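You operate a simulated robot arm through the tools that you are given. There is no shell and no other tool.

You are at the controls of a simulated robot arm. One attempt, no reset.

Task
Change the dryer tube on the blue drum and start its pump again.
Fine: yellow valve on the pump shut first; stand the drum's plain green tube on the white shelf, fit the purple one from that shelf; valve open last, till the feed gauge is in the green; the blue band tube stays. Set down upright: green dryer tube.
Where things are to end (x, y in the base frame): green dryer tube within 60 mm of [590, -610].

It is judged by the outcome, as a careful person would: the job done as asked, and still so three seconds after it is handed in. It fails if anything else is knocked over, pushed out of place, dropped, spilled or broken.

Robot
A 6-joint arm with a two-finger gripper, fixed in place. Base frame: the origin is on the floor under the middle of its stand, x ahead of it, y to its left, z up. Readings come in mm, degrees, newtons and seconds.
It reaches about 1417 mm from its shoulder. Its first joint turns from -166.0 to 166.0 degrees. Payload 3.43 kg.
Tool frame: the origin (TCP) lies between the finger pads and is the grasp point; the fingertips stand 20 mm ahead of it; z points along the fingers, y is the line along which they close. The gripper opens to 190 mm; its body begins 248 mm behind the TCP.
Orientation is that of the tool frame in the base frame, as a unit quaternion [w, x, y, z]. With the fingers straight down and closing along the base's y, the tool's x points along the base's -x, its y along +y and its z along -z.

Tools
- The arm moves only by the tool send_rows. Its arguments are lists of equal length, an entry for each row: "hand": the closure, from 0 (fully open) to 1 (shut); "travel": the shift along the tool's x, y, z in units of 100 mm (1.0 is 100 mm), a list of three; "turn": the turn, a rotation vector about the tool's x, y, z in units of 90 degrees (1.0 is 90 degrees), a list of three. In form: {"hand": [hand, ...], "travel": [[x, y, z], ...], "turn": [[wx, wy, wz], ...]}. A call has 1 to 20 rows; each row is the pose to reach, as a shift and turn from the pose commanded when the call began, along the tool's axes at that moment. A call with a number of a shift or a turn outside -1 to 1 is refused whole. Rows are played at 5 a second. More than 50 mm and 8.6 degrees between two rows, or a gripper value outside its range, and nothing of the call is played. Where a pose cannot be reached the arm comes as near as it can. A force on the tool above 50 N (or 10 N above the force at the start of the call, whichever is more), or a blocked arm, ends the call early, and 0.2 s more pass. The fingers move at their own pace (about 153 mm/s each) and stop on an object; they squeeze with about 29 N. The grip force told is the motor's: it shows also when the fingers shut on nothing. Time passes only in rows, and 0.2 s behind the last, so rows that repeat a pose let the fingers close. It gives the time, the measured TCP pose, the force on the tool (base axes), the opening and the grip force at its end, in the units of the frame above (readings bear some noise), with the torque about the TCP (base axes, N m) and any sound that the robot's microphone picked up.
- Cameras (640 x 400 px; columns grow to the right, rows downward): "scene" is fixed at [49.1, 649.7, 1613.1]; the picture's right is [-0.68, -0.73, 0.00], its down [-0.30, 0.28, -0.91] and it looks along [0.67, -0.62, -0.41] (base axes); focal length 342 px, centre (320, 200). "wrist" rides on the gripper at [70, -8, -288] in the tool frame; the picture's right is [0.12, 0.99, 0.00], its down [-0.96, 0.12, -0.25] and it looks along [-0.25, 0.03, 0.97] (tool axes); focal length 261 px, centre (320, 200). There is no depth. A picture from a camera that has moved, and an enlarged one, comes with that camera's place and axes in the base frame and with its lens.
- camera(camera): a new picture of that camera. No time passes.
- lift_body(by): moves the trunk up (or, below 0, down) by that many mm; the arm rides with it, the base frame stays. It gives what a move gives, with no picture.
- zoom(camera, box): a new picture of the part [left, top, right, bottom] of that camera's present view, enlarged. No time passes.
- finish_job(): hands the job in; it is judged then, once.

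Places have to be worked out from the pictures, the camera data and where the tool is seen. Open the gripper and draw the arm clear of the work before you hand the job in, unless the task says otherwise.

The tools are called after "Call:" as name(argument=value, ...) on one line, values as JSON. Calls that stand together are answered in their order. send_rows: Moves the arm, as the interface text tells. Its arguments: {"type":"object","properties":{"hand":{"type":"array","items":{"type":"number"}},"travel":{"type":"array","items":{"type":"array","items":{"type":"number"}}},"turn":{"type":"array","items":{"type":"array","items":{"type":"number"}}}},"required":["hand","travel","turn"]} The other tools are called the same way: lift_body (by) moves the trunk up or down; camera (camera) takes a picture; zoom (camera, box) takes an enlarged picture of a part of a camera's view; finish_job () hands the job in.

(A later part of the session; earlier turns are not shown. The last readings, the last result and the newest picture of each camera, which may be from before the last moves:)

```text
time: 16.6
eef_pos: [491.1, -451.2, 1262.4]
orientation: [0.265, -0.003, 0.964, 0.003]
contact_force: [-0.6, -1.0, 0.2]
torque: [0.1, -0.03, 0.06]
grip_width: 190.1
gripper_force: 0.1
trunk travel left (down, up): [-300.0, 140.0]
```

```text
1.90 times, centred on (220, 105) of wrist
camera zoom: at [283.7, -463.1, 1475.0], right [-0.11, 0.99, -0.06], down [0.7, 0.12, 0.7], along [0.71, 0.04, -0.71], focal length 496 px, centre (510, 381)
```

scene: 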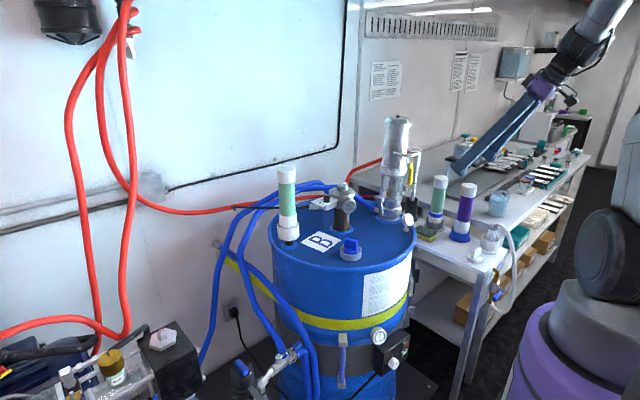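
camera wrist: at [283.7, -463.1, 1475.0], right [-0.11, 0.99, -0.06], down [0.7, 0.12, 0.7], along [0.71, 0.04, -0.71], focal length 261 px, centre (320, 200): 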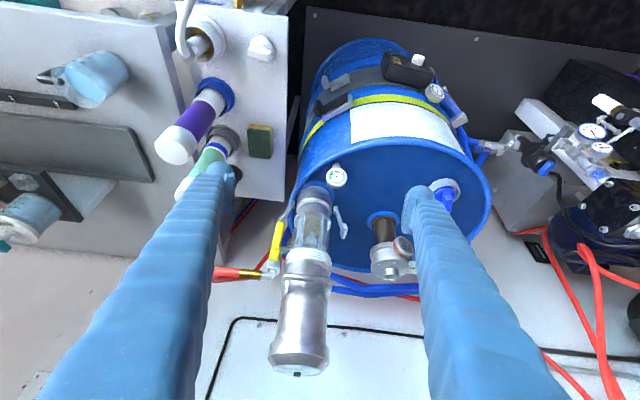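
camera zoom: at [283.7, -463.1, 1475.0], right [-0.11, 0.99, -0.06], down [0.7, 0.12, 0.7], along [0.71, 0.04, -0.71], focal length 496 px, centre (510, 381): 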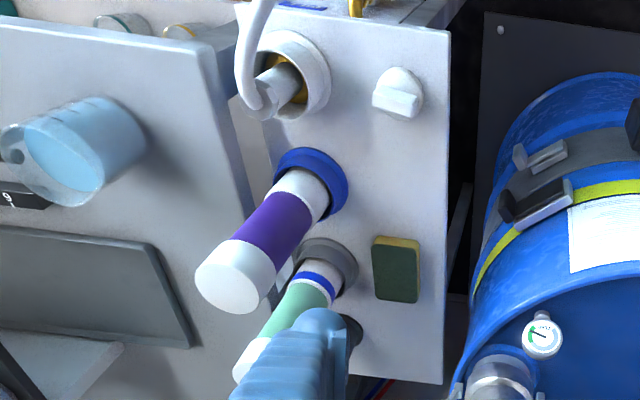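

The FEED gauge on the drum rim is in the green now, and the yellow lever hangs down from a valve in the red air line beside the pump. I zoom more on the lever to understand its axis.

Call:
zoom(camera="wrist", box=[250, 205, 310, 290])

Call:
zoom(camera="scene", box=[392, 145, 422, 190])

Call:
zoom(camera="wrist", box=[255, 180, 295, 230])

```text
4.71 times, centred on (280, 248) of wrist
camera zoom: at [283.7, -463.1, 1475.0], right [-0.11, 0.99, -0.06], down [0.7, 0.12, 0.7], along [0.71, 0.04, -0.71], focal length 1227 px, centre (508, -24)
```

zoom: 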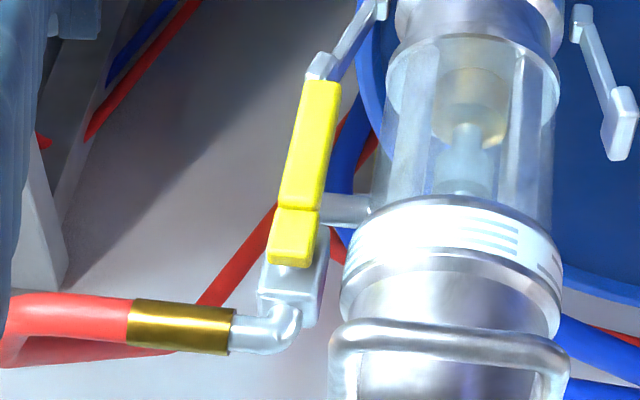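

```text
8.89 times, centred on (407, 168) of scene
camera zoom: at [49.1, 649.7, 1613.1], right [-0.68, -0.73, 0.0], down [-0.3, 0.28, -0.91], along [0.67, -0.62, -0.41], focal length 3039 px, centre (-453, 489)
```

zoom: 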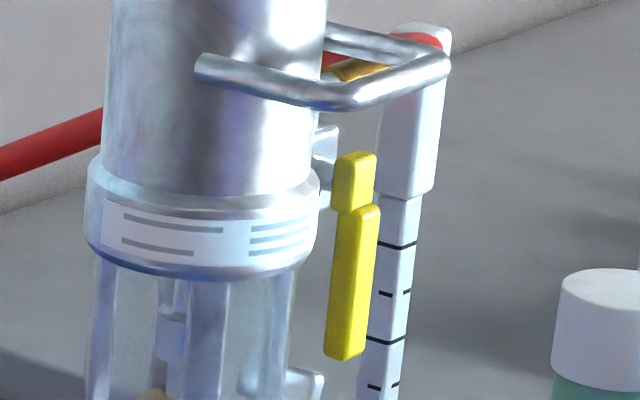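

```text
8.00 times, centred on (275, 205) of wrist
camera zoom: at [283.7, -463.1, 1475.0], right [-0.11, 0.99, -0.06], down [0.7, 0.12, 0.7], along [0.71, 0.04, -0.71], focal length 2085 px, centre (680, 160)
```

zoom: 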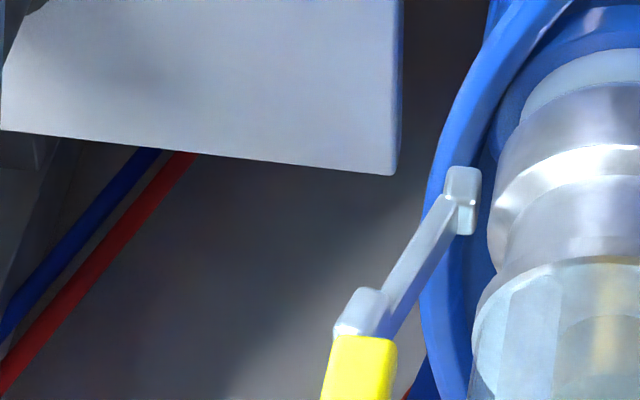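

The lever hangs straight down beside the pump column with a gap of only ~20–30 mm. I check the finger shape in the scene view to see how to work it.

Call:
zoom(camera="scene", box=[440, 50, 590, 190])

Call:
zoom(camera="wrist", box=[180, 150, 250, 230])

Call:
zoom(camera="wrist", box=[390, 170, 460, 250])

```text
2.86 times, centred on (515, 120) of scene
camera zoom: at [49.1, 649.7, 1613.1], right [-0.68, -0.73, 0.0], down [-0.3, 0.28, -0.91], along [0.67, -0.62, -0.41], focal length 977 px, centre (-237, 429)
```

zoom: 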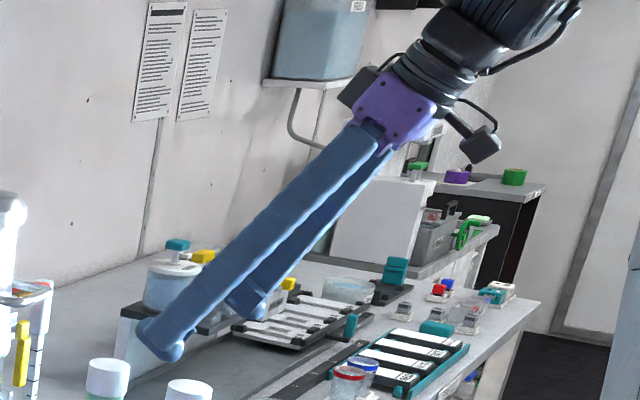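

```text
5.00 times, centred on (215, 190) of wrist
camera zoom: at [283.7, -463.1, 1475.0], right [-0.11, 0.99, -0.06], down [0.7, 0.12, 0.7], along [0.71, 0.04, -0.71], focal length 1303 px, centre (845, 250)
```

zoom: 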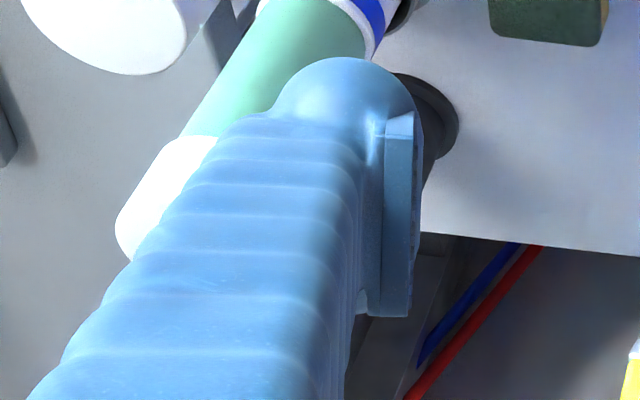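

```text
5.00 times, centred on (425, 210) of wrist
camera zoom: at [283.7, -463.1, 1475.0], right [-0.11, 0.99, -0.06], down [0.7, 0.12, 0.7], along [0.71, 0.04, -0.71], focal length 1303 px, centre (-205, 150)
```

zoom: 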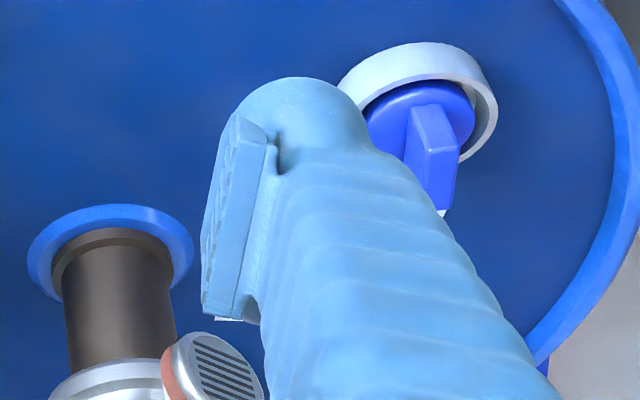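

The lever pivot is about (773, −523, 1170), its free end about (769, −524, 1085), and it must swing toward −y to close. I'll pitch and yaw the hand toward it in steps and look from close range first.

Call:
send_rows(hand=[0.2, 0.4, 0.579, 0.579, 0.579], travel=[[-0.09, -0.04, 0.2], [-0.19, -0.08, 0.39], [-0.28, -0.12, 0.59], [-0.37, -0.16, 0.78], [-0.467, -0.2, 0.976]], turn=[[0, -0.076, 0], [0, -0.152, 0], [0, -0.228, 0], [0, -0.304, 0], [0, -0.381, 0]])

Call:
camera(camera="wrist")

Call:
camera(camera="scene")

```text
time: 17.8
eef_pos: [581.1, -469.4, 1203.0]
orientation: [0.537, -0.002, 0.844, 0.002]
contact_force: [-0.2, 0.7, 0.0]
torque: [-0.01, 0.0, 0.07]
grip_width: 80.2
gripper_force: 0.0
trunk travel left (down, up): [-300.0, 140.0]
```

```text
taken
camera wrist: at [292.3, -481.8, 1260.8], right [-0.06, 0.99, -0.11], down [0.18, 0.11, 0.98], along [0.98, 0.04, -0.19], focal length 261 px, centre (320, 200)
```

wrist: 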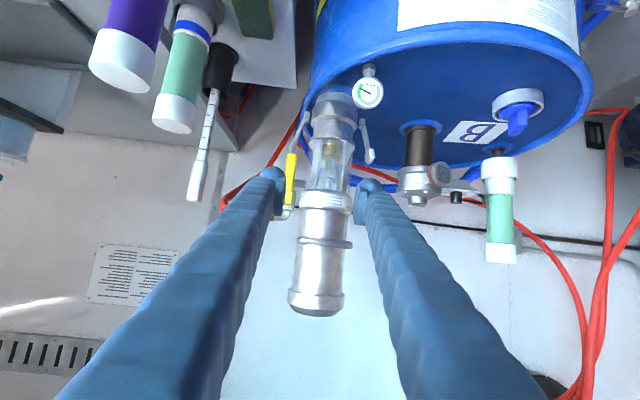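

```text
taken
```

scene: 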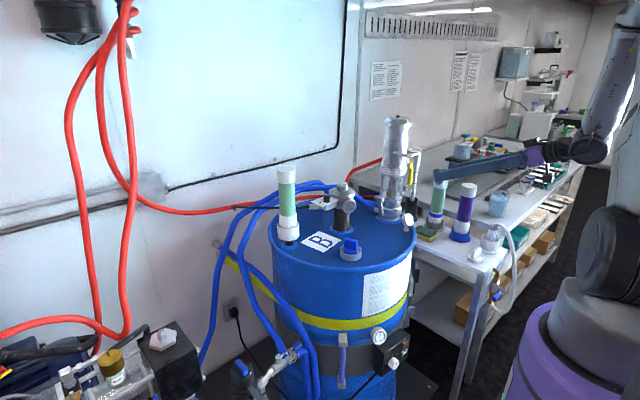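

The reach works. I zoom in on the lever from this lower angle for better measurement.

Call:
zoom(camera="wrist", box=[240, 130, 370, 220])

```text
4.44 times, centred on (305, 175) of wrist
camera zoom: at [292.3, -481.8, 1260.8], right [-0.06, 0.99, -0.11], down [0.18, 0.11, 0.98], along [0.98, 0.04, -0.19], focal length 1158 px, centre (387, 311)
```

zoom: 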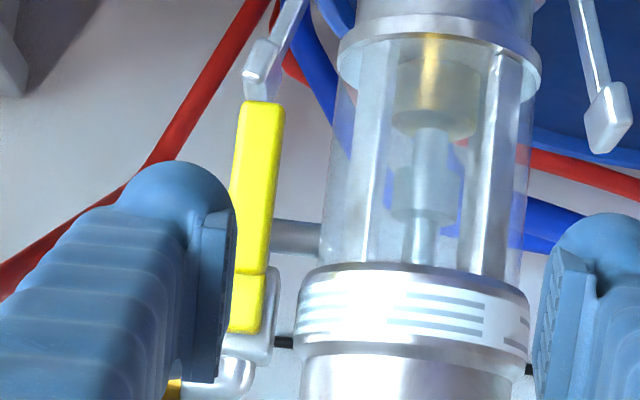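

Measurements agree: lever spans y −534…−515 at x≈765–773, tip z≈1085. I yaw the hand to point radially and go to a standoff in front of the gap.

Call:
send_rows(hand=[0.579, 0.579, 0.579, 0.579, 0.579], travel=[[0.04, -0.03, 0.12], [0.08, -0.05, 0.24], [0.13, -0.08, 0.36], [0.17, -0.1, 0.48], [0.214, -0.13, 0.607]], turn=[[0.068, 0, 0.0316], [0.136, 0, 0.063], [0.203, 0, 0.095], [0.271, 0, 0.126], [0.339, 0, 0.158]])

Call:
camera(camera="wrist")

Call:
zoom(camera="scene", box=[370, 100, 540, 230])

```text
time: 19.0
eef_pos: [622.5, -468.7, 1191.0]
orientation: [0.513, 0.268, 0.807, -0.115]
contact_force: [0.6, 1.4, 0.1]
torque: [-0.14, 0.14, -0.37]
grip_width: 80.2
gripper_force: 0.1
out of reach, approached as far as the arm can: row 3, 4, 5
trunk travel left (down, up): [-300.0, 140.0]
```

```text
taken
camera wrist: at [374.6, -322.4, 1258.1], right [0.5, 0.86, -0.02], down [0.19, -0.09, 0.98], along [0.84, -0.5, -0.21], focal length 261 px, centre (320, 200)
```

wrist: 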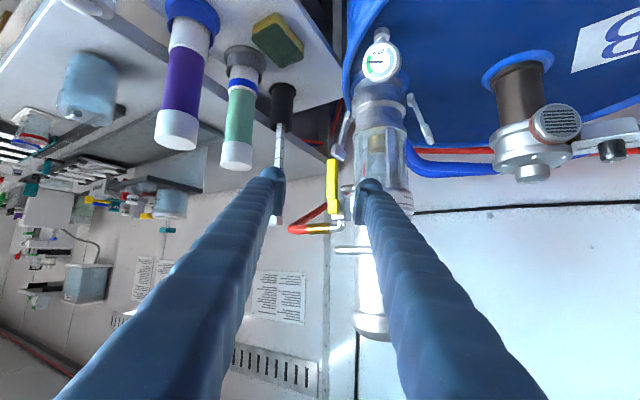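

```text
3.08 times, centred on (455, 165) of scene
camera zoom: at [49.1, 649.7, 1613.1], right [-0.68, -0.73, 0.0], down [-0.3, 0.28, -0.91], along [0.67, -0.62, -0.41], focal length 1052 px, centre (-95, 308)
```

zoom: 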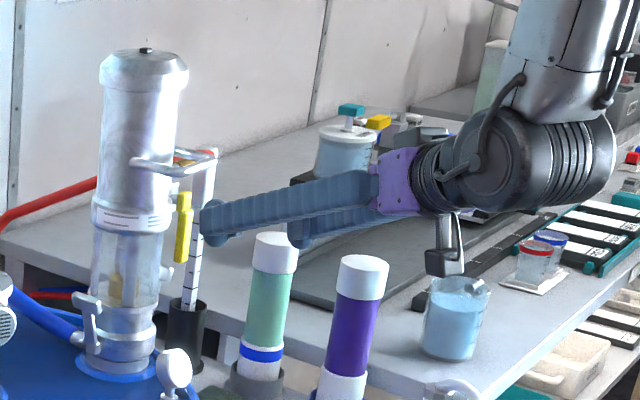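

The yawed pose was partly out of reach, so I check what pose is now held with a null move before continuing.

Call:
send_rows(hand=[0.579], travel=[[0, 0, 0]], turn=[[0, 0, 0]])

Call:
camera(camera="scene")

```text
time: 19.4
eef_pos: [622.3, -473.5, 1189.9]
orientation: [0.512, 0.269, 0.808, -0.112]
contact_force: [0.5, -1.9, -1.0]
torque: [0.08, -0.05, 0.06]
grip_width: 79.9
gripper_force: 0.1
trunk travel left (down, up): [-300.0, 140.0]
```

```text
taken
```

scene: 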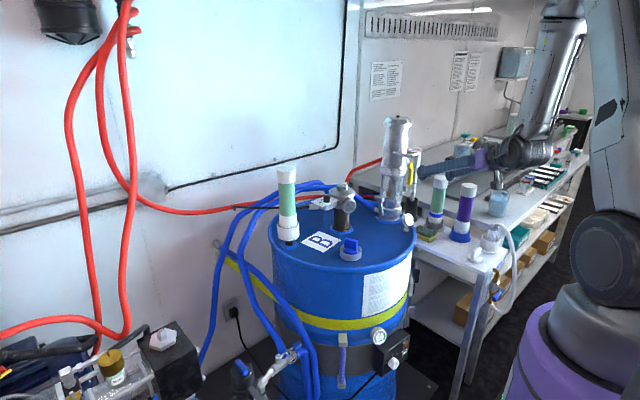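

The held pose is (622, −473, 1190) with the fingers pointing forward-left-down, which suits the push. I lower to lever-tip height while staying in front of the column.

Call:
send_rows(hand=[0.579, 0.579, 0.579, 0.579], travel=[[0.16, -0.037, 0.17], [0.32, -0.075, 0.34], [0.48, -0.11, 0.51], [0.64, -0.149, 0.682]], turn=[[0, 0, 0], [0, 0, 0], [0, 0, 0], [0, 0, 0]])

Call:
camera(camera="wrist")

Call:
zoom(camera="scene", box=[370, 100, 540, 230])

```text
time: 20.4
eef_pos: [650.3, -499.7, 1108.2]
orientation: [0.511, 0.278, 0.807, -0.1]
contact_force: [0.4, 0.3, -0.5]
torque: [-0.01, 0.01, 0.0]
grip_width: 80.2
gripper_force: 0.0
out of reach, approached as far as the arm can: row 2, 3, 4
trunk travel left (down, up): [-300.0, 140.0]
```

```text
taken
camera wrist: at [402.6, -355.8, 1178.9], right [0.51, 0.86, 0.02], down [0.19, -0.13, 0.97], along [0.84, -0.49, -0.23], focal length 261 px, centre (320, 200)
```

wrist: 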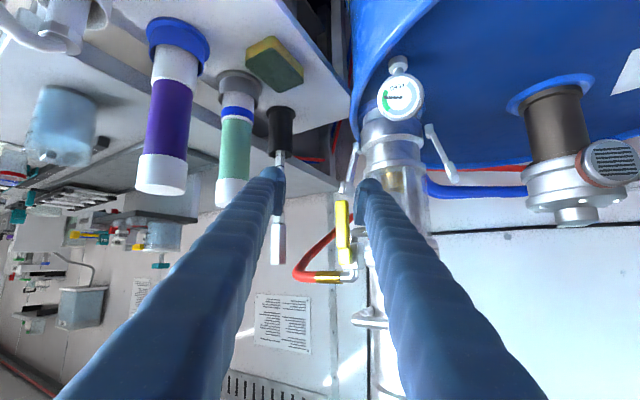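

```text
3.08 times, centred on (455, 165) of scene
camera zoom: at [49.1, 649.7, 1613.1], right [-0.68, -0.73, 0.0], down [-0.3, 0.28, -0.91], along [0.67, -0.62, -0.41], focal length 1052 px, centre (-95, 308)
```

zoom: 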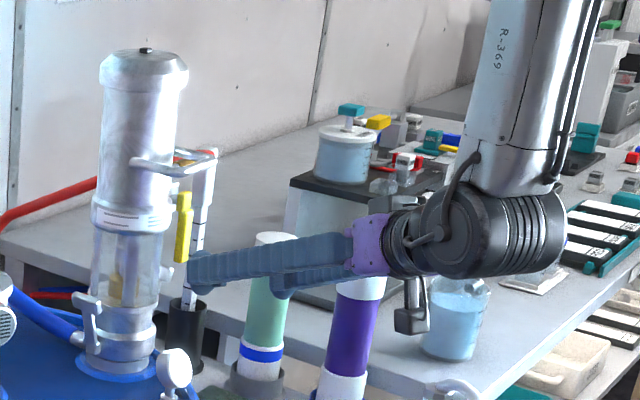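

I'm in front of the column at lever-tip height. I zoom to see the left finger tip relative to the lever and column.

Call:
zoom(camera="wrist", box=[300, 120, 440, 300])

Call:
zoom(camera="scene", box=[385, 150, 435, 205])

```text
2.22 times, centred on (370, 210) of wrist
camera zoom: at [402.6, -355.8, 1178.9], right [0.51, 0.86, 0.02], down [0.19, -0.13, 0.97], along [0.84, -0.49, -0.23], focal length 579 px, centre (209, 178)
```

zoom: 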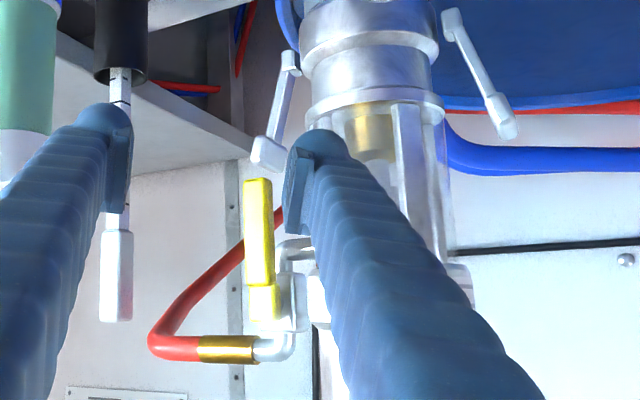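

```text
7.27 times, centred on (410, 178) of scene
camera zoom: at [49.1, 649.7, 1613.1], right [-0.68, -0.73, 0.0], down [-0.3, 0.28, -0.91], along [0.67, -0.62, -0.41], focal length 2486 px, centre (-334, 364)
```

zoom: 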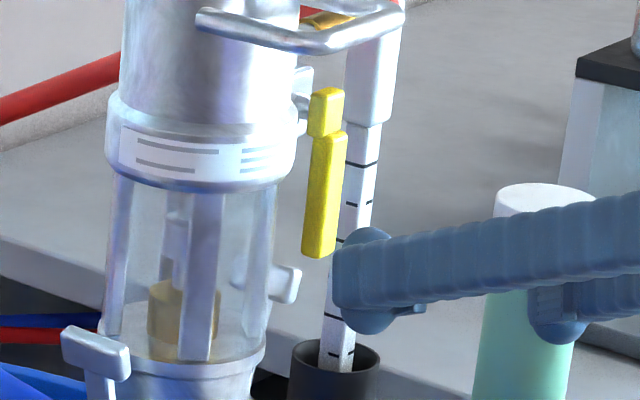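

The fingertip is taller than thick (~50 mm × ~33 mm), spanning z≈1089–1139. I advance toward the gap, stopping just short of the lever.

Call:
send_rows(hand=[0.579, 0.579, 0.579], travel=[[-0.108, 0.007, 0.21], [-0.215, 0.015, 0.42], [-0.323, 0.022, 0.628]], turn=[[0, 0, 0], [0, 0, 0], [0, 0, 0]])

Call:
zoom(camera="wrist", box=[280, 120, 440, 280])

Call:
zoom(camera="scene", box=[385, 150, 435, 205])

```text
time: 21.2
eef_pos: [708.7, -542.0, 1114.0]
orientation: [0.513, 0.266, 0.809, -0.109]
contact_force: [0.1, 0.9, -0.8]
torque: [-0.02, 0.02, -0.04]
grip_width: 80.0
gripper_force: 0.0
out of reach, approached as far as the arm can: row 1, 2, 3
trunk travel left (down, up): [-300.0, 140.0]
```

```text
2.50 times, centred on (360, 200) of wrist
camera zoom: at [457.5, -399.5, 1180.2], right [0.5, 0.87, -0.01], down [0.19, -0.1, 0.98], along [0.85, -0.49, -0.21], focal length 652 px, centre (220, 200)
```

zoom: 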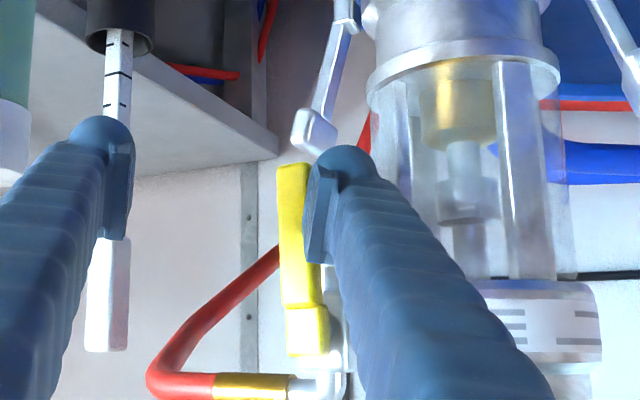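

```text
7.27 times, centred on (410, 178) of scene
camera zoom: at [49.1, 649.7, 1613.1], right [-0.68, -0.73, 0.0], down [-0.3, 0.28, -0.91], along [0.67, -0.62, -0.41], focal length 2486 px, centre (-334, 364)
```

zoom: 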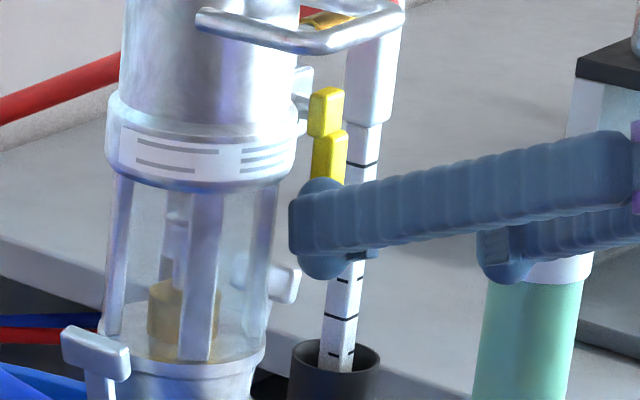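

The left fingertip is just right of and in front of the lever. I now push it toward −y gently with a few small rows and watch force and the lever.

Call:
send_rows(hand=[0.579, 0.579, 0.579, 0.579], travel=[[-0.059, 0.029, 0.123], [-0.101, -0.038, 0.191], [-0.136, -0.116, 0.244], [-0.168, -0.2, 0.289]], turn=[[0, 0, 0], [0, 0, 0], [0, 0, 0], [0, 0, 0]])

Call:
zoom(camera="wrist", box=[280, 120, 440, 280])

Call:
zoom(camera="scene", box=[385, 150, 435, 205])

```text
time: 22.2
eef_pos: [725.2, -576.3, 1112.9]
orientation: [0.513, 0.268, 0.808, -0.112]
contact_force: [-0.2, -0.4, 0.4]
torque: [0.0, 0.01, -0.01]
grip_width: 80.1
gripper_force: 0.1
out of reach, approached as far as the arm can: row 1
trunk travel left (down, up): [-300.0, 140.0]
```

```text
2.50 times, centred on (360, 200) of wrist
camera zoom: at [476.7, -430.9, 1178.9], right [0.51, 0.86, -0.01], down [0.19, -0.1, 0.98], along [0.84, -0.5, -0.21], focal length 652 px, centre (220, 200)
```

zoom: 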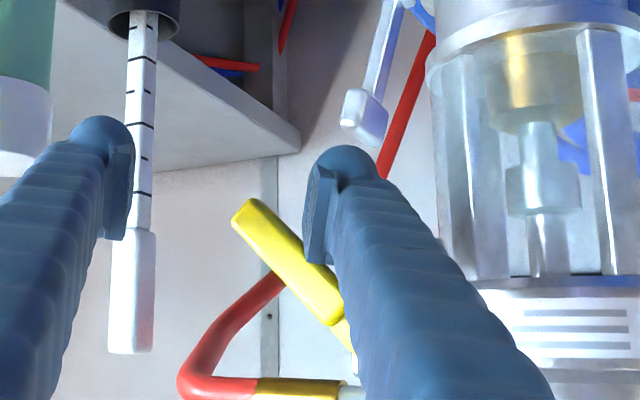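

```text
7.27 times, centred on (410, 178) of scene
camera zoom: at [49.1, 649.7, 1613.1], right [-0.68, -0.73, 0.0], down [-0.3, 0.28, -0.91], along [0.67, -0.62, -0.41], focal length 2486 px, centre (-334, 364)
```

zoom: 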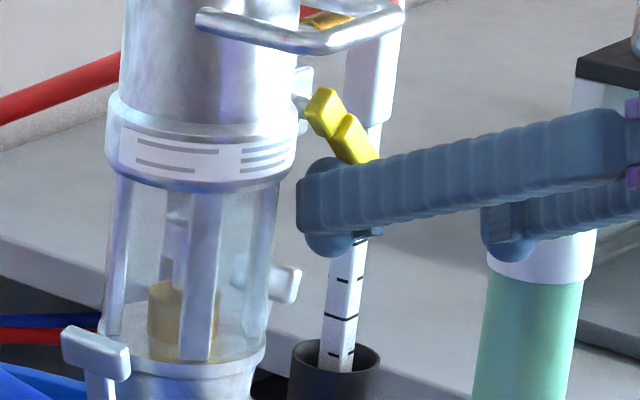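

The lever swings freely—now about 45°. I continue along the arc (−y and up) to bring it to horizontal.

Call:
send_rows(hand=[0.579, 0.579, 0.579, 0.579, 0.579], travel=[[-0.048, -0.125, 0.068], [-0.142, -0.227, 0.101], [-0.252, -0.319, 0.119], [-0.345, -0.37, 0.115], [-0.408, -0.389, 0.102]], turn=[[0, 0, 0], [0, 0, 0], [0, 0, 0], [0, 0, 0], [0, 0, 0]])

Call:
zoom(camera="wrist", box=[240, 120, 420, 300])

Call:
zoom(camera="scene", box=[385, 150, 435, 205])

```text
time: 23.4
eef_pos: [724.0, -624.1, 1134.6]
orientation: [0.508, 0.268, 0.811, -0.111]
contact_force: [-5.7, 9.8, -28.5]
torque: [-2.01, 0.58, 0.63]
grip_width: 81.0
gripper_force: 0.7
trunk travel left (down, up): [-300.0, 140.0]
```

```text
2.22 times, centred on (330, 210) of wrist
camera zoom: at [475.9, -479.3, 1204.0], right [0.5, 0.86, -0.01], down [0.2, -0.1, 0.97], along [0.84, -0.49, -0.22], focal length 579 px, centre (298, 178)
```

zoom: 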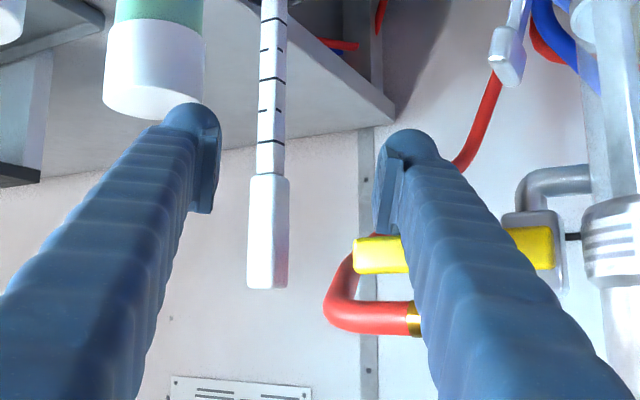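

```text
7.27 times, centred on (410, 178) of scene
camera zoom: at [49.1, 649.7, 1613.1], right [-0.68, -0.73, 0.0], down [-0.3, 0.28, -0.91], along [0.67, -0.62, -0.41], focal length 2486 px, centre (-334, 364)
```

zoom: 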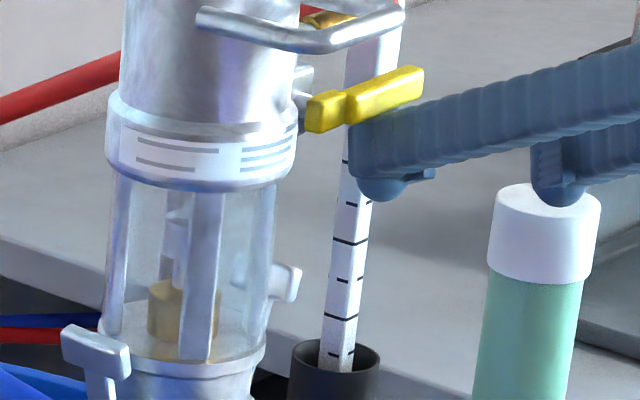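

The lever is at the horizontal stop (28 N reaction). I back off slightly, retreat along the finger axis, and check the FEED gauge.

Call:
send_rows(hand=[0.579, 0.579, 0.579, 0.579, 0.579, 0.579], travel=[[0.08, -0.01, 0.03], [0.1, -0.01, -0.15], [0.1, -0.01, -0.35], [0.1, -0.01, -0.55], [0.1, -0.01, -0.75], [0.1, -0.01, -0.95]], turn=[[0, 0, 0], [0, 0, 0], [0, 0, 0], [0, 0, 0], [0, 0, 0], [0, 0, 0]])

Call:
camera(camera="wrist")

Call:
zoom(camera="scene", box=[385, 150, 435, 205])

```text
time: 24.8
eef_pos: [646.4, -579.2, 1177.0]
orientation: [0.512, 0.269, 0.808, -0.113]
contact_force: [0.6, -0.6, -0.4]
torque: [-0.04, 0.02, 0.0]
grip_width: 80.2
gripper_force: 0.1
trunk travel left (down, up): [-300.0, 140.0]
```

```text
taken
camera wrist: at [398.4, -433.9, 1243.0], right [0.51, 0.86, -0.01], down [0.19, -0.1, 0.98], along [0.84, -0.5, -0.21], focal length 261 px, centre (320, 200)
```

wrist: 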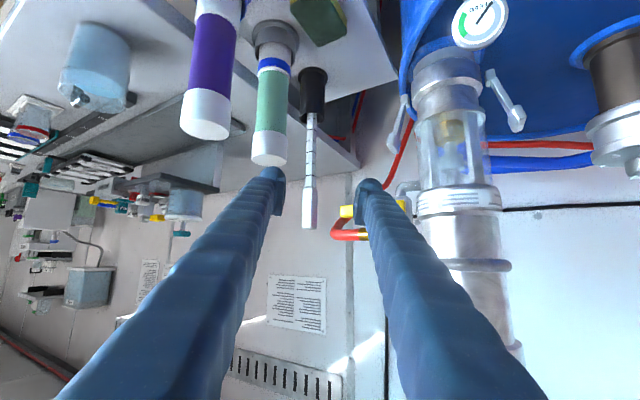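

```text
7.27 times, centred on (410, 178) of scene
camera zoom: at [49.1, 649.7, 1613.1], right [-0.68, -0.73, 0.0], down [-0.3, 0.28, -0.91], along [0.67, -0.62, -0.41], focal length 2486 px, centre (-334, 364)
```

zoom: 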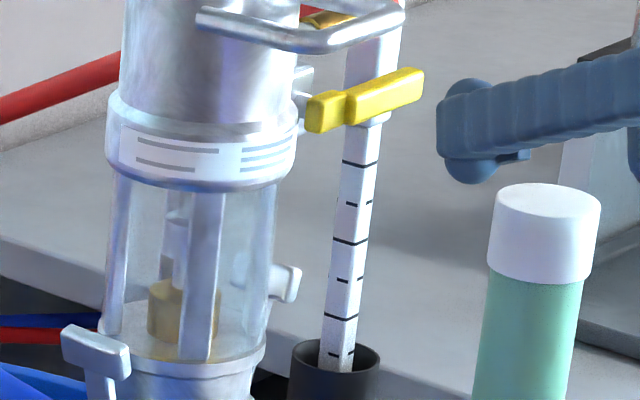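

The lever stays horizontal. I zoom on the FEED gauge.

Call:
zoom(camera="wrist", box=[440, 0, 520, 60])

Call:
zoom(camera="wrist", box=[160, 0, 360, 180])

```text
6.67 times, centred on (480, 30) of wrist
camera zoom: at [398.4, -433.9, 1243.0], right [0.51, 0.86, -0.01], down [0.19, -0.1, 0.98], along [0.84, -0.5, -0.21], focal length 1738 px, centre (-747, 1333)
```

zoom: 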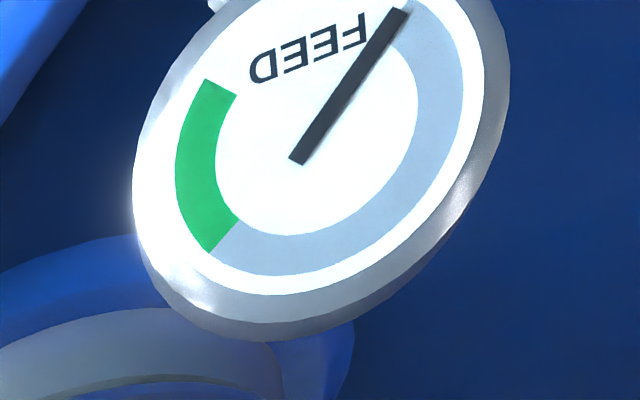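

```text
2.22 times, centred on (260, 90) of wrist
camera zoom: at [398.4, -433.9, 1243.0], right [0.51, 0.86, -0.01], down [0.19, -0.1, 0.98], along [0.84, -0.5, -0.21], focal length 579 px, centre (453, 444)
```

zoom: 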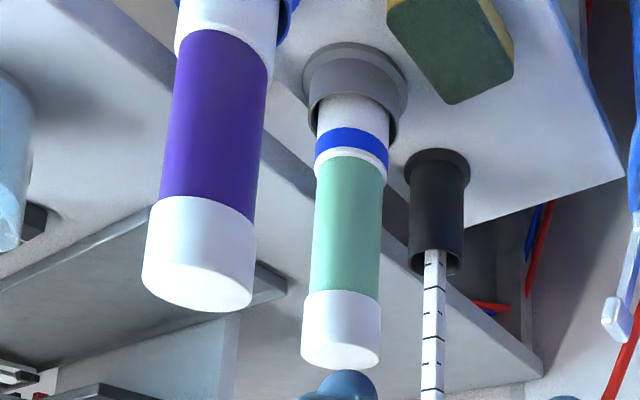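

FEED needle dropped to zero: the valve is shut. Next I return the hand to pointing straight down and head for the drum's green tube to inspect it from above.

Call:
send_rows(hand=[0.579, 0.579, 0.579, 0.579, 0.579, 0.579, 0.579, 0.579, 0.579, 0.579], travel=[[-0.025, 0.04, -0.1], [-0.05, 0.08, -0.2], [-0.075, 0.12, -0.29], [-0.1, 0.16, -0.39], [-0.125, 0.2, -0.49], [-0.15, 0.24, -0.59], [-0.175, 0.28, -0.69], [-0.2, 0.32, -0.78], [-0.225, 0.36, -0.88], [-0.25, 0.4, -0.98]], turn=[[-0.0154, 0.0697, -0.0366], [-0.0308, 0.1394, -0.0732], [-0.0462, 0.2091, -0.1098], [-0.0616, 0.2788, -0.1464], [-0.077, 0.3485, -0.183], [-0.0924, 0.4182, -0.2196], [-0.1078, 0.4879, -0.2562], [-0.1232, 0.5576, -0.2928], [-0.1386, 0.6273, -0.3294], [-0.154, 0.697, -0.366]])

Call:
camera(camera="wrist")

```text
time: 26.5
eef_pos: [694.2, -489.4, 1269.1]
orientation: [0.238, 0.168, 0.955, 0.048]
contact_force: [-0.1, -1.4, 0.7]
torque: [0.12, -0.05, 0.08]
grip_width: 80.7
gripper_force: 0.2
trunk travel left (down, up): [-300.0, 140.0]
stopped in row 8: the force on the tool passed its limit at 80 N (the readings are from after the stop); the commanded pose is now the measured one
```

```text
taken
camera wrist: at [498.5, -476.7, 1490.6], right [0.2, 0.97, 0.12], down [0.72, -0.23, 0.66], along [0.67, -0.05, -0.74], focal length 261 px, centre (320, 200)
```

wrist: 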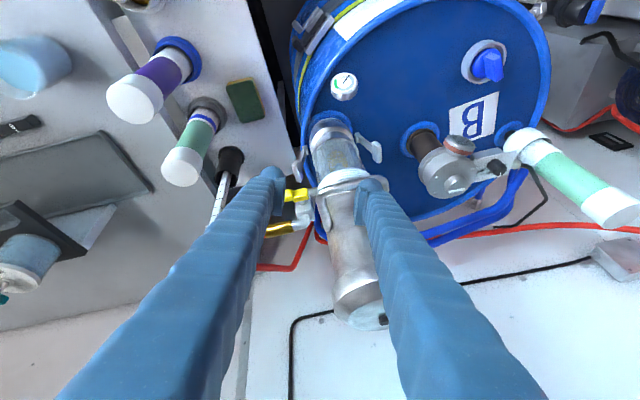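

Something was touched (80 N) and the arm ended up nearer the pump than planned. I look at the scene to see what was contacted before moving anything.

Call:
camera(camera="scene")

Call:
zoom(camera="scene", box=[360, 90, 520, 230])

Call:
zoom(camera="wrist", box=[240, 130, 420, 340])

```text
taken
```

scene: 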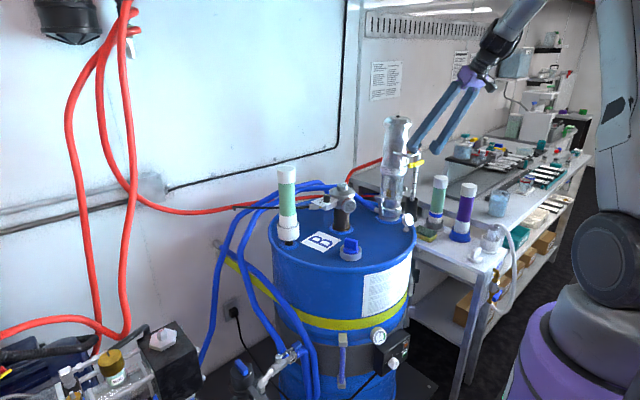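

```text
2.86 times, centred on (440, 160) of scene
camera zoom: at [49.1, 649.7, 1613.1], right [-0.68, -0.73, 0.0], down [-0.3, 0.28, -0.91], along [0.67, -0.62, -0.41], focal length 977 px, centre (-23, 314)
```

zoom: 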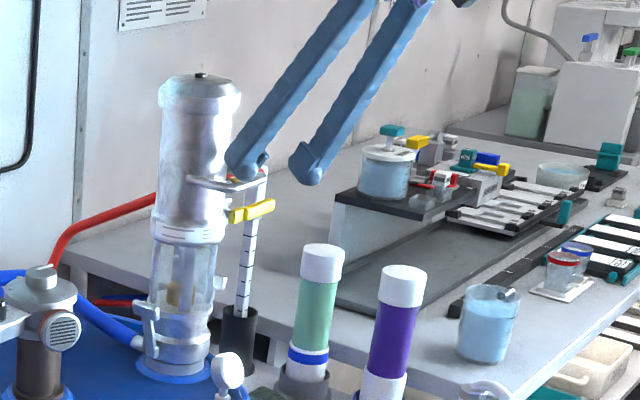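

```text
1.90 times, centred on (330, 235) of wrist
camera zoom: at [498.5, -476.7, 1490.6], right [0.2, 0.97, 0.12], down [0.72, -0.23, 0.66], along [0.67, -0.05, -0.74], focal length 496 px, centre (301, 133)
```

zoom: 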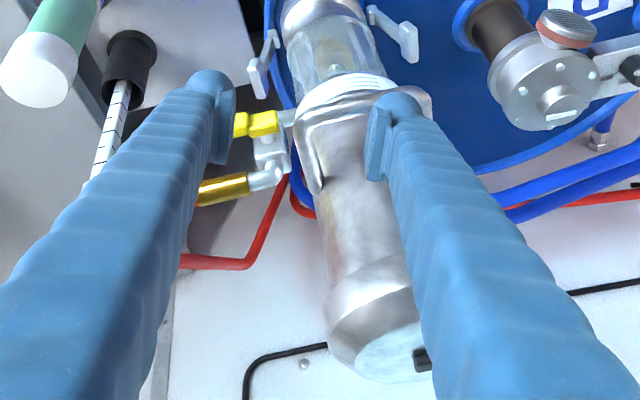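

The left finger touched the pump's handle bar; the pump and lever look unmoved. I back straight out, away from the pump and up, without rotating.

Call:
send_rows(hand=[0.579, 0.579, 0.579, 0.579, 0.579], travel=[[0.047, -0.015, -0.16], [0.094, -0.03, -0.32], [0.14, -0.046, -0.49], [0.187, -0.06, -0.65], [0.234, -0.076, -0.81]], turn=[[0, 0, 0], [0, 0, 0], [0, 0, 0], [0, 0, 0], [0, 0, 0]])

Call:
zoom(camera="scene", box=[360, 90, 520, 230])

```text
time: 27.7
eef_pos: [634.5, -487.6, 1327.9]
orientation: [0.237, 0.169, 0.956, 0.047]
contact_force: [0.0, 0.2, 0.2]
torque: [0.0, -0.03, -0.04]
grip_width: 80.4
gripper_force: 0.1
trunk travel left (down, up): [-300.0, 140.0]
```

```text
2.86 times, centred on (440, 160) of scene
camera zoom: at [49.1, 649.7, 1613.1], right [-0.68, -0.73, 0.0], down [-0.3, 0.28, -0.91], along [0.67, -0.62, -0.41], focal length 977 px, centre (-23, 314)
```

zoom: 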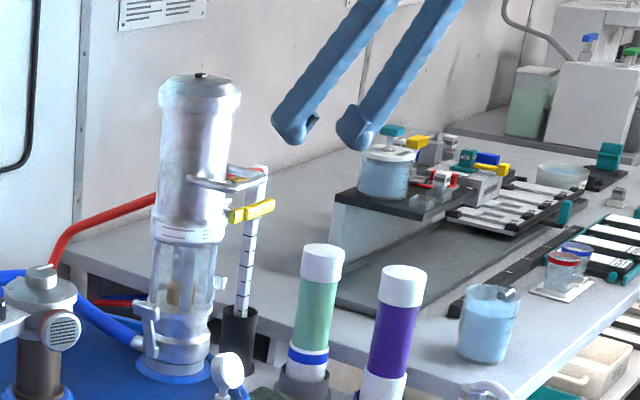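

Clear and nothing displaced. Now I rotate to straight down slowly in free space, moving further from the pump.

Call:
send_rows(hand=[0.5, 0.4, 0.3, 0.2, 0.1, 0, 0, 0], travel=[[0.067, 0.056, -0.023], [0.134, 0.111, -0.045], [0.2, 0.167, -0.068], [0.27, 0.222, -0.09], [0.336, 0.278, -0.113], [0.4, 0.333, -0.136], [0.47, 0.389, -0.158], [0.538, 0.444, -0.181]], turn=[[0.0076, 0.0384, -0.0274], [0.0152, 0.0768, -0.0548], [0.0229, 0.1151, -0.0821], [0.0305, 0.1535, -0.1095], [0.0381, 0.1919, -0.1369], [0.0457, 0.2303, -0.1643], [0.0534, 0.2686, -0.1916], [0.061, 0.307, -0.219]])

Call:
camera(camera="wrist")

```text
time: 29.5
eef_pos: [596.7, -427.2, 1327.3]
orientation: [-0.001, -0.002, 1.0, 0.0]
contact_force: [0.1, 0.7, -0.6]
torque: [-0.04, 0.05, -0.01]
grip_width: 190.0
gripper_force: 0.1
trunk travel left (down, up): [-300.0, 140.0]
```

```text
taken
camera wrist: at [528.1, -437.5, 1615.7], right [-0.12, 0.99, 0.0], down [0.96, 0.12, 0.24], along [0.24, 0.03, -0.97], focal length 261 px, centre (320, 200)
```

wrist: 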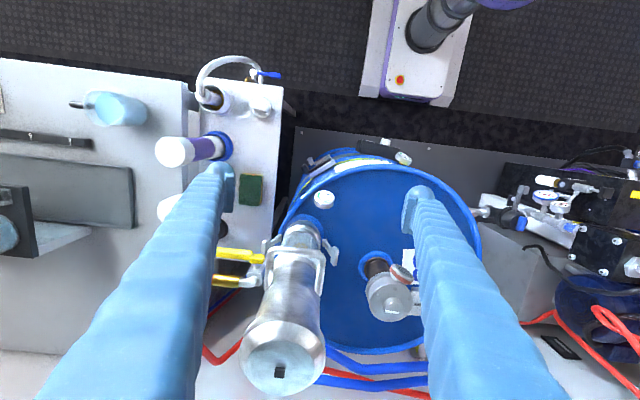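

Hand is straight down again with fingers open; the lever stays shut. I move over toward the drum's green tube at about (924, 0).

Call:
send_rows(hand=[0, 0, 0, 0], travel=[[0, 0.25, 0], [0, 0.5, 0], [0, 0.75, 0], [0, 1.0, 0]], turn=[[0, 0, 0], [0, 0, 0], [0, 0, 0], [0, 0, 0]])

Call:
send_rows(hand=[0, 0, 0, 0], travel=[[0, 0.25, 0], [0, 0.5, 0], [0, 0.75, 0], [0, 1.0, 0]], turn=[[0, 0, 0], [0, 0, 0], [0, 0, 0], [0, 0, 0]])

Call:
send_rows(hand=[0, 0, 0, 0], travel=[[-0.2, 0.25, 0], [-0.4, 0.5, 0], [-0.6, 0.75, 0], [-0.8, 1.0, 0]], turn=[[0, 0, 0], [0, 0, 0], [0, 0, 0], [0, 0, 0]])

Call:
camera(camera="wrist")

Call:
zoom(camera="wrist", box=[220, 180, 460, 400])

Call:
camera(camera="scene")

```text
time: 30.5
eef_pos: [596.0, -327.6, 1329.3]
orientation: [-0.002, 0.001, 1.0, 0.0]
contact_force: [-0.1, 0.6, 0.3]
torque: [-0.06, -0.02, 0.0]
grip_width: 189.9
gripper_force: 0.1
trunk travel left (down, up): [-300.0, 140.0]
```

```text
time: 31.5
eef_pos: [597.9, -226.4, 1329.3]
orientation: [-0.001, 0.0, 1.0, 0.001]
contact_force: [0.0, 1.0, -0.3]
torque: [-0.07, -0.03, -0.01]
grip_width: 190.1
gripper_force: 0.0
trunk travel left (down, up): [-300.0, 140.0]
```

```text
time: 32.5
eef_pos: [678.2, -127.6, 1326.8]
orientation: [-0.001, -0.001, 1.0, 0.001]
contact_force: [0.1, -0.2, -0.4]
torque: [-0.05, 0.06, 0.02]
grip_width: 190.0
gripper_force: 0.2
trunk travel left (down, up): [-300.0, 140.0]
```

```text
taken
camera wrist: at [608.7, -137.0, 1615.3], right [-0.12, 0.99, 0.0], down [0.96, 0.12, 0.25], along [0.24, 0.03, -0.97], focal length 261 px, centre (320, 200)
```

wrist: 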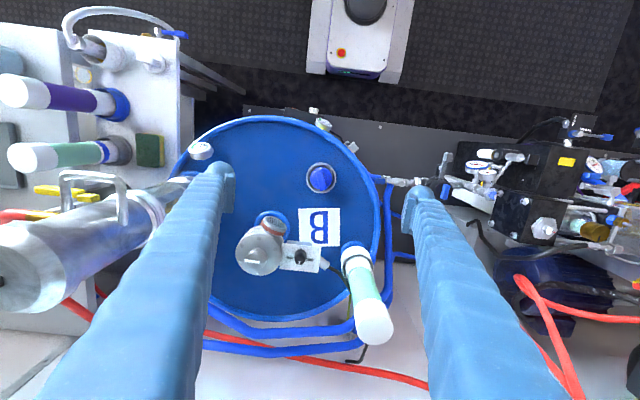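

```text
1.82 times, centred on (340, 290) of wrist
camera zoom: at [608.7, -137.0, 1615.3], right [-0.12, 0.99, 0.0], down [0.96, 0.12, 0.25], along [0.24, 0.03, -0.97], focal length 474 px, centre (284, 36)
```

zoom: 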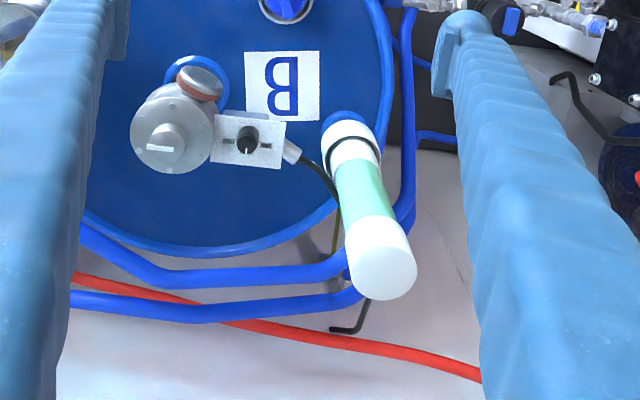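

```text
taken
```

scene: 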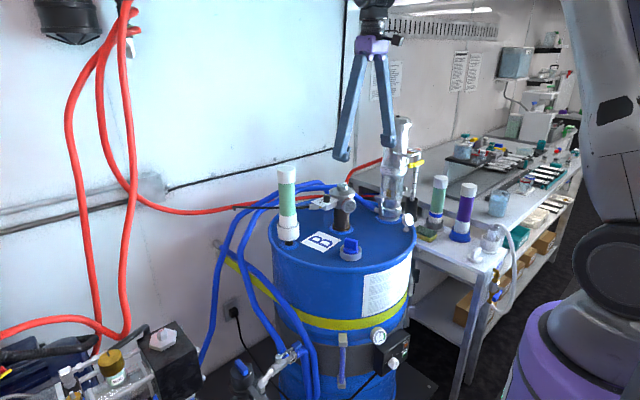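

Tube top centre triangulates to about (920, −3, 1239), cup rim at z≈1036. I move above it, then check alignment.

Call:
send_rows(hand=[0, 0, 0, 0], travel=[[-0.2, 0.11, 0], [-0.4, 0.21, 0], [-0.6, 0.31, 0], [-0.8, 0.42, 0]], turn=[[0, 0, 0], [0, 0, 0], [0, 0, 0], [0, 0, 0]])

Call:
send_rows(hand=[0, 0, 0, 0], travel=[[-0.2, 0.11, 0], [-0.4, 0.21, 0], [-0.6, 0.31, 0], [-0.8, 0.42, 0]], turn=[[0, 0, 0], [0, 0, 0], [0, 0, 0], [0, 0, 0]])

Call:
camera(camera="wrist")

Call:
camera(camera="scene")

```text
time: 33.5
eef_pos: [756.7, -84.3, 1326.7]
orientation: [-0.001, 0.0, 1.0, 0.001]
contact_force: [-0.2, 1.0, -0.1]
torque: [-0.09, 0.04, 0.0]
grip_width: 190.1
gripper_force: 0.1
trunk travel left (down, up): [-300.0, 140.0]
```

```text
time: 34.5
eef_pos: [838.4, -42.1, 1326.7]
orientation: [-0.001, -0.002, 1.0, -0.001]
contact_force: [0.5, 0.5, -0.2]
torque: [-0.07, 0.08, -0.03]
grip_width: 190.3
gripper_force: 0.0
trunk travel left (down, up): [-300.0, 140.0]
```

```text
taken
camera wrist: at [768.6, -50.7, 1615.6], right [-0.12, 0.99, 0.0], down [0.96, 0.12, 0.25], along [0.24, 0.03, -0.97], focal length 261 px, centre (320, 200)
```

wrist: 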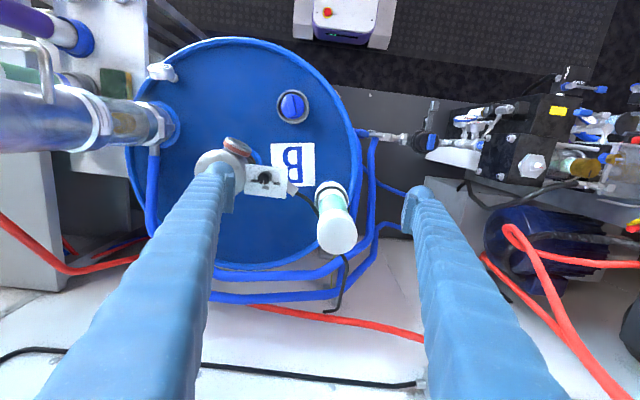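

```text
taken
```

scene: 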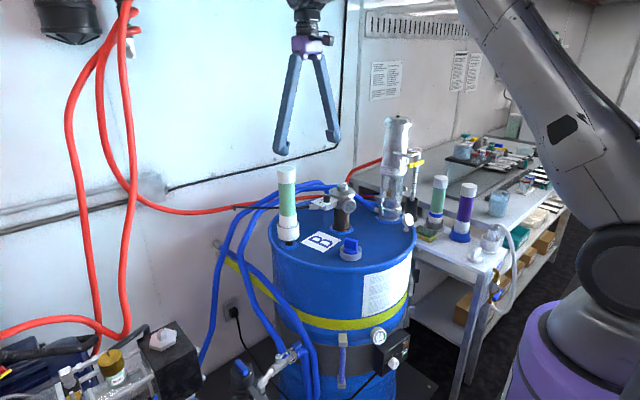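

From above the tube top maps to about (915, −5). I move over it and check alignment again.

Call:
send_rows(hand=[0, 0, 0, 0], travel=[[-0.2, 0.1, 0], [-0.4, 0.19, 0], [-0.6, 0.28, 0], [-0.77, 0.37, 0]], turn=[[0, 0, 0], [0, 0, 0], [0, 0, 0], [0, 0, 0]])

Call:
camera(camera="wrist")

Call:
zoom(camera="wrist", box=[240, 120, 400, 260])

Call:
zoom(camera="scene", box=[230, 60, 380, 260])

```text
time: 35.5
eef_pos: [914.4, -5.8, 1327.0]
orientation: [-0.001, -0.001, 1.0, 0.0]
contact_force: [0.0, 0.1, -0.5]
torque: [-0.02, 0.01, -0.01]
grip_width: 190.0
gripper_force: 0.0
trunk travel left (down, up): [-300.0, 140.0]
```

```text
taken
camera wrist: at [845.3, -15.5, 1615.5], right [-0.12, 0.99, 0.0], down [0.96, 0.12, 0.25], along [0.24, 0.03, -0.97], focal length 261 px, centre (320, 200)
```

wrist: 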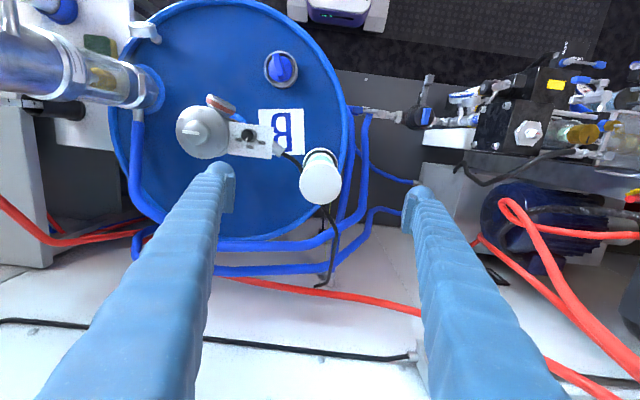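

```text
2.86 times, centred on (320, 190) of wrist
camera zoom: at [845.3, -15.5, 1615.5], right [-0.12, 0.99, 0.0], down [0.96, 0.12, 0.25], along [0.24, 0.03, -0.97], focal length 745 px, centre (320, 229)
```

zoom: 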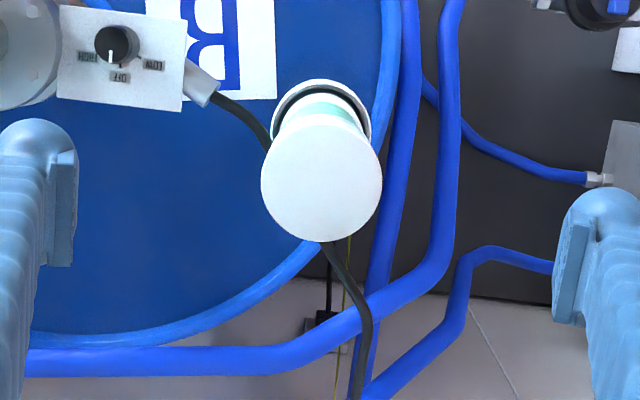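

```text
2.00 times, centred on (305, 160) of scene
camera zoom: at [49.1, 649.7, 1613.1], right [-0.68, -0.73, 0.0], down [-0.3, 0.28, -0.91], along [0.67, -0.62, -0.41], focal length 684 px, centre (350, 280)
```

zoom: 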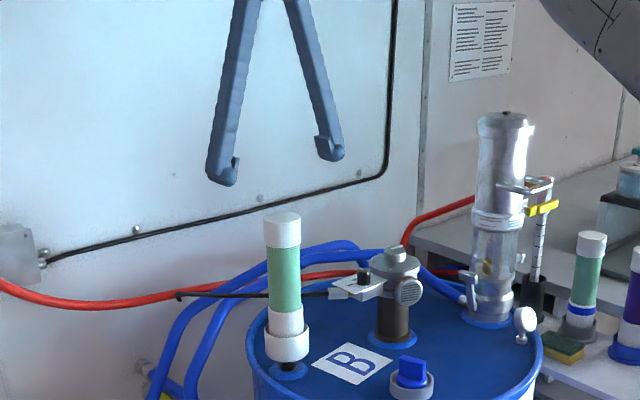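

Aligned within ~3 mm. I descend to z≈1165 so the pads straddle the green body below the cap.

Call:
send_rows(hand=[0, 0, 0, 0], travel=[[-0.01, 0, 0.2], [-0.02, 0, 0.4], [-0.03, 0, 0.6], [-0.03, 0, 0.8]], turn=[[0, 0, 0], [0, 0, 0], [0, 0, 0], [0, 0, 0]])

Call:
send_rows(hand=[0, 0, 0, 0], travel=[[0, 0, 0.2], [0, 0, 0.4], [0, 0, 0.6], [0, 0, 0.82]], turn=[[0, 0, 0], [0, 0, 0], [0, 0, 0], [0, 0, 0]])

Call:
camera(camera="wrist")

Call:
zoom(camera="scene", box=[230, 100, 350, 260])

```text
time: 36.5
eef_pos: [917.5, -8.6, 1245.8]
orientation: [-0.001, -0.001, 1.0, 0.0]
contact_force: [-0.1, -0.1, -0.5]
torque: [-0.02, -0.01, 0.01]
grip_width: 190.1
gripper_force: 0.1
trunk travel left (down, up): [-300.0, 140.0]
```

```text
time: 37.5
eef_pos: [916.5, -7.6, 1163.6]
orientation: [-0.001, 0.0, 1.0, 0.0]
contact_force: [1.7, 0.6, -0.5]
torque: [0.0, 0.02, -0.01]
grip_width: 190.2
gripper_force: 0.0
trunk travel left (down, up): [-300.0, 140.0]
```

```text
taken
camera wrist: at [847.4, -16.4, 1452.1], right [-0.12, 0.99, 0.0], down [0.96, 0.12, 0.25], along [0.24, 0.03, -0.97], focal length 261 px, centre (320, 200)
```

wrist: 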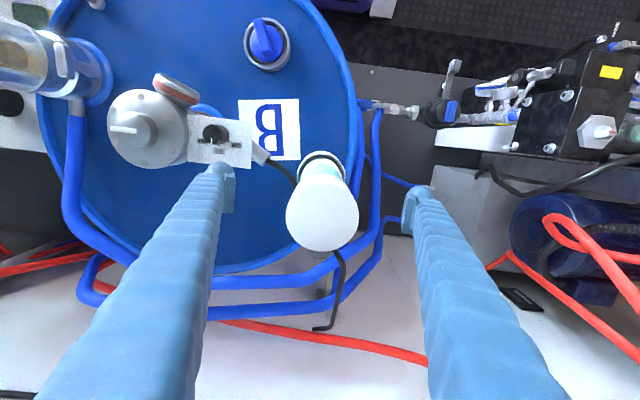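

```text
2.50 times, centred on (290, 180) of scene
camera zoom: at [49.1, 649.7, 1613.1], right [-0.68, -0.73, 0.0], down [-0.3, 0.28, -0.91], along [0.67, -0.62, -0.41], focal length 855 px, centre (395, 250)
```

zoom: 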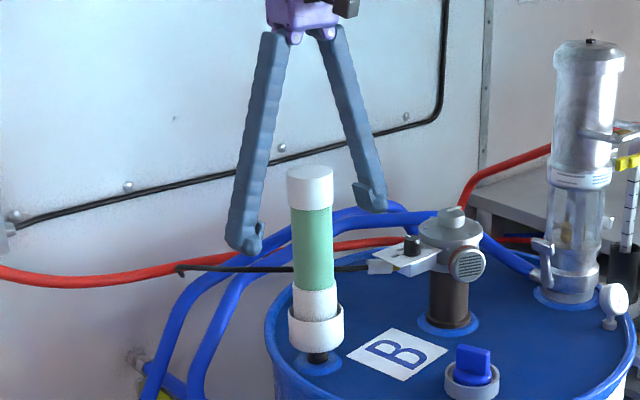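

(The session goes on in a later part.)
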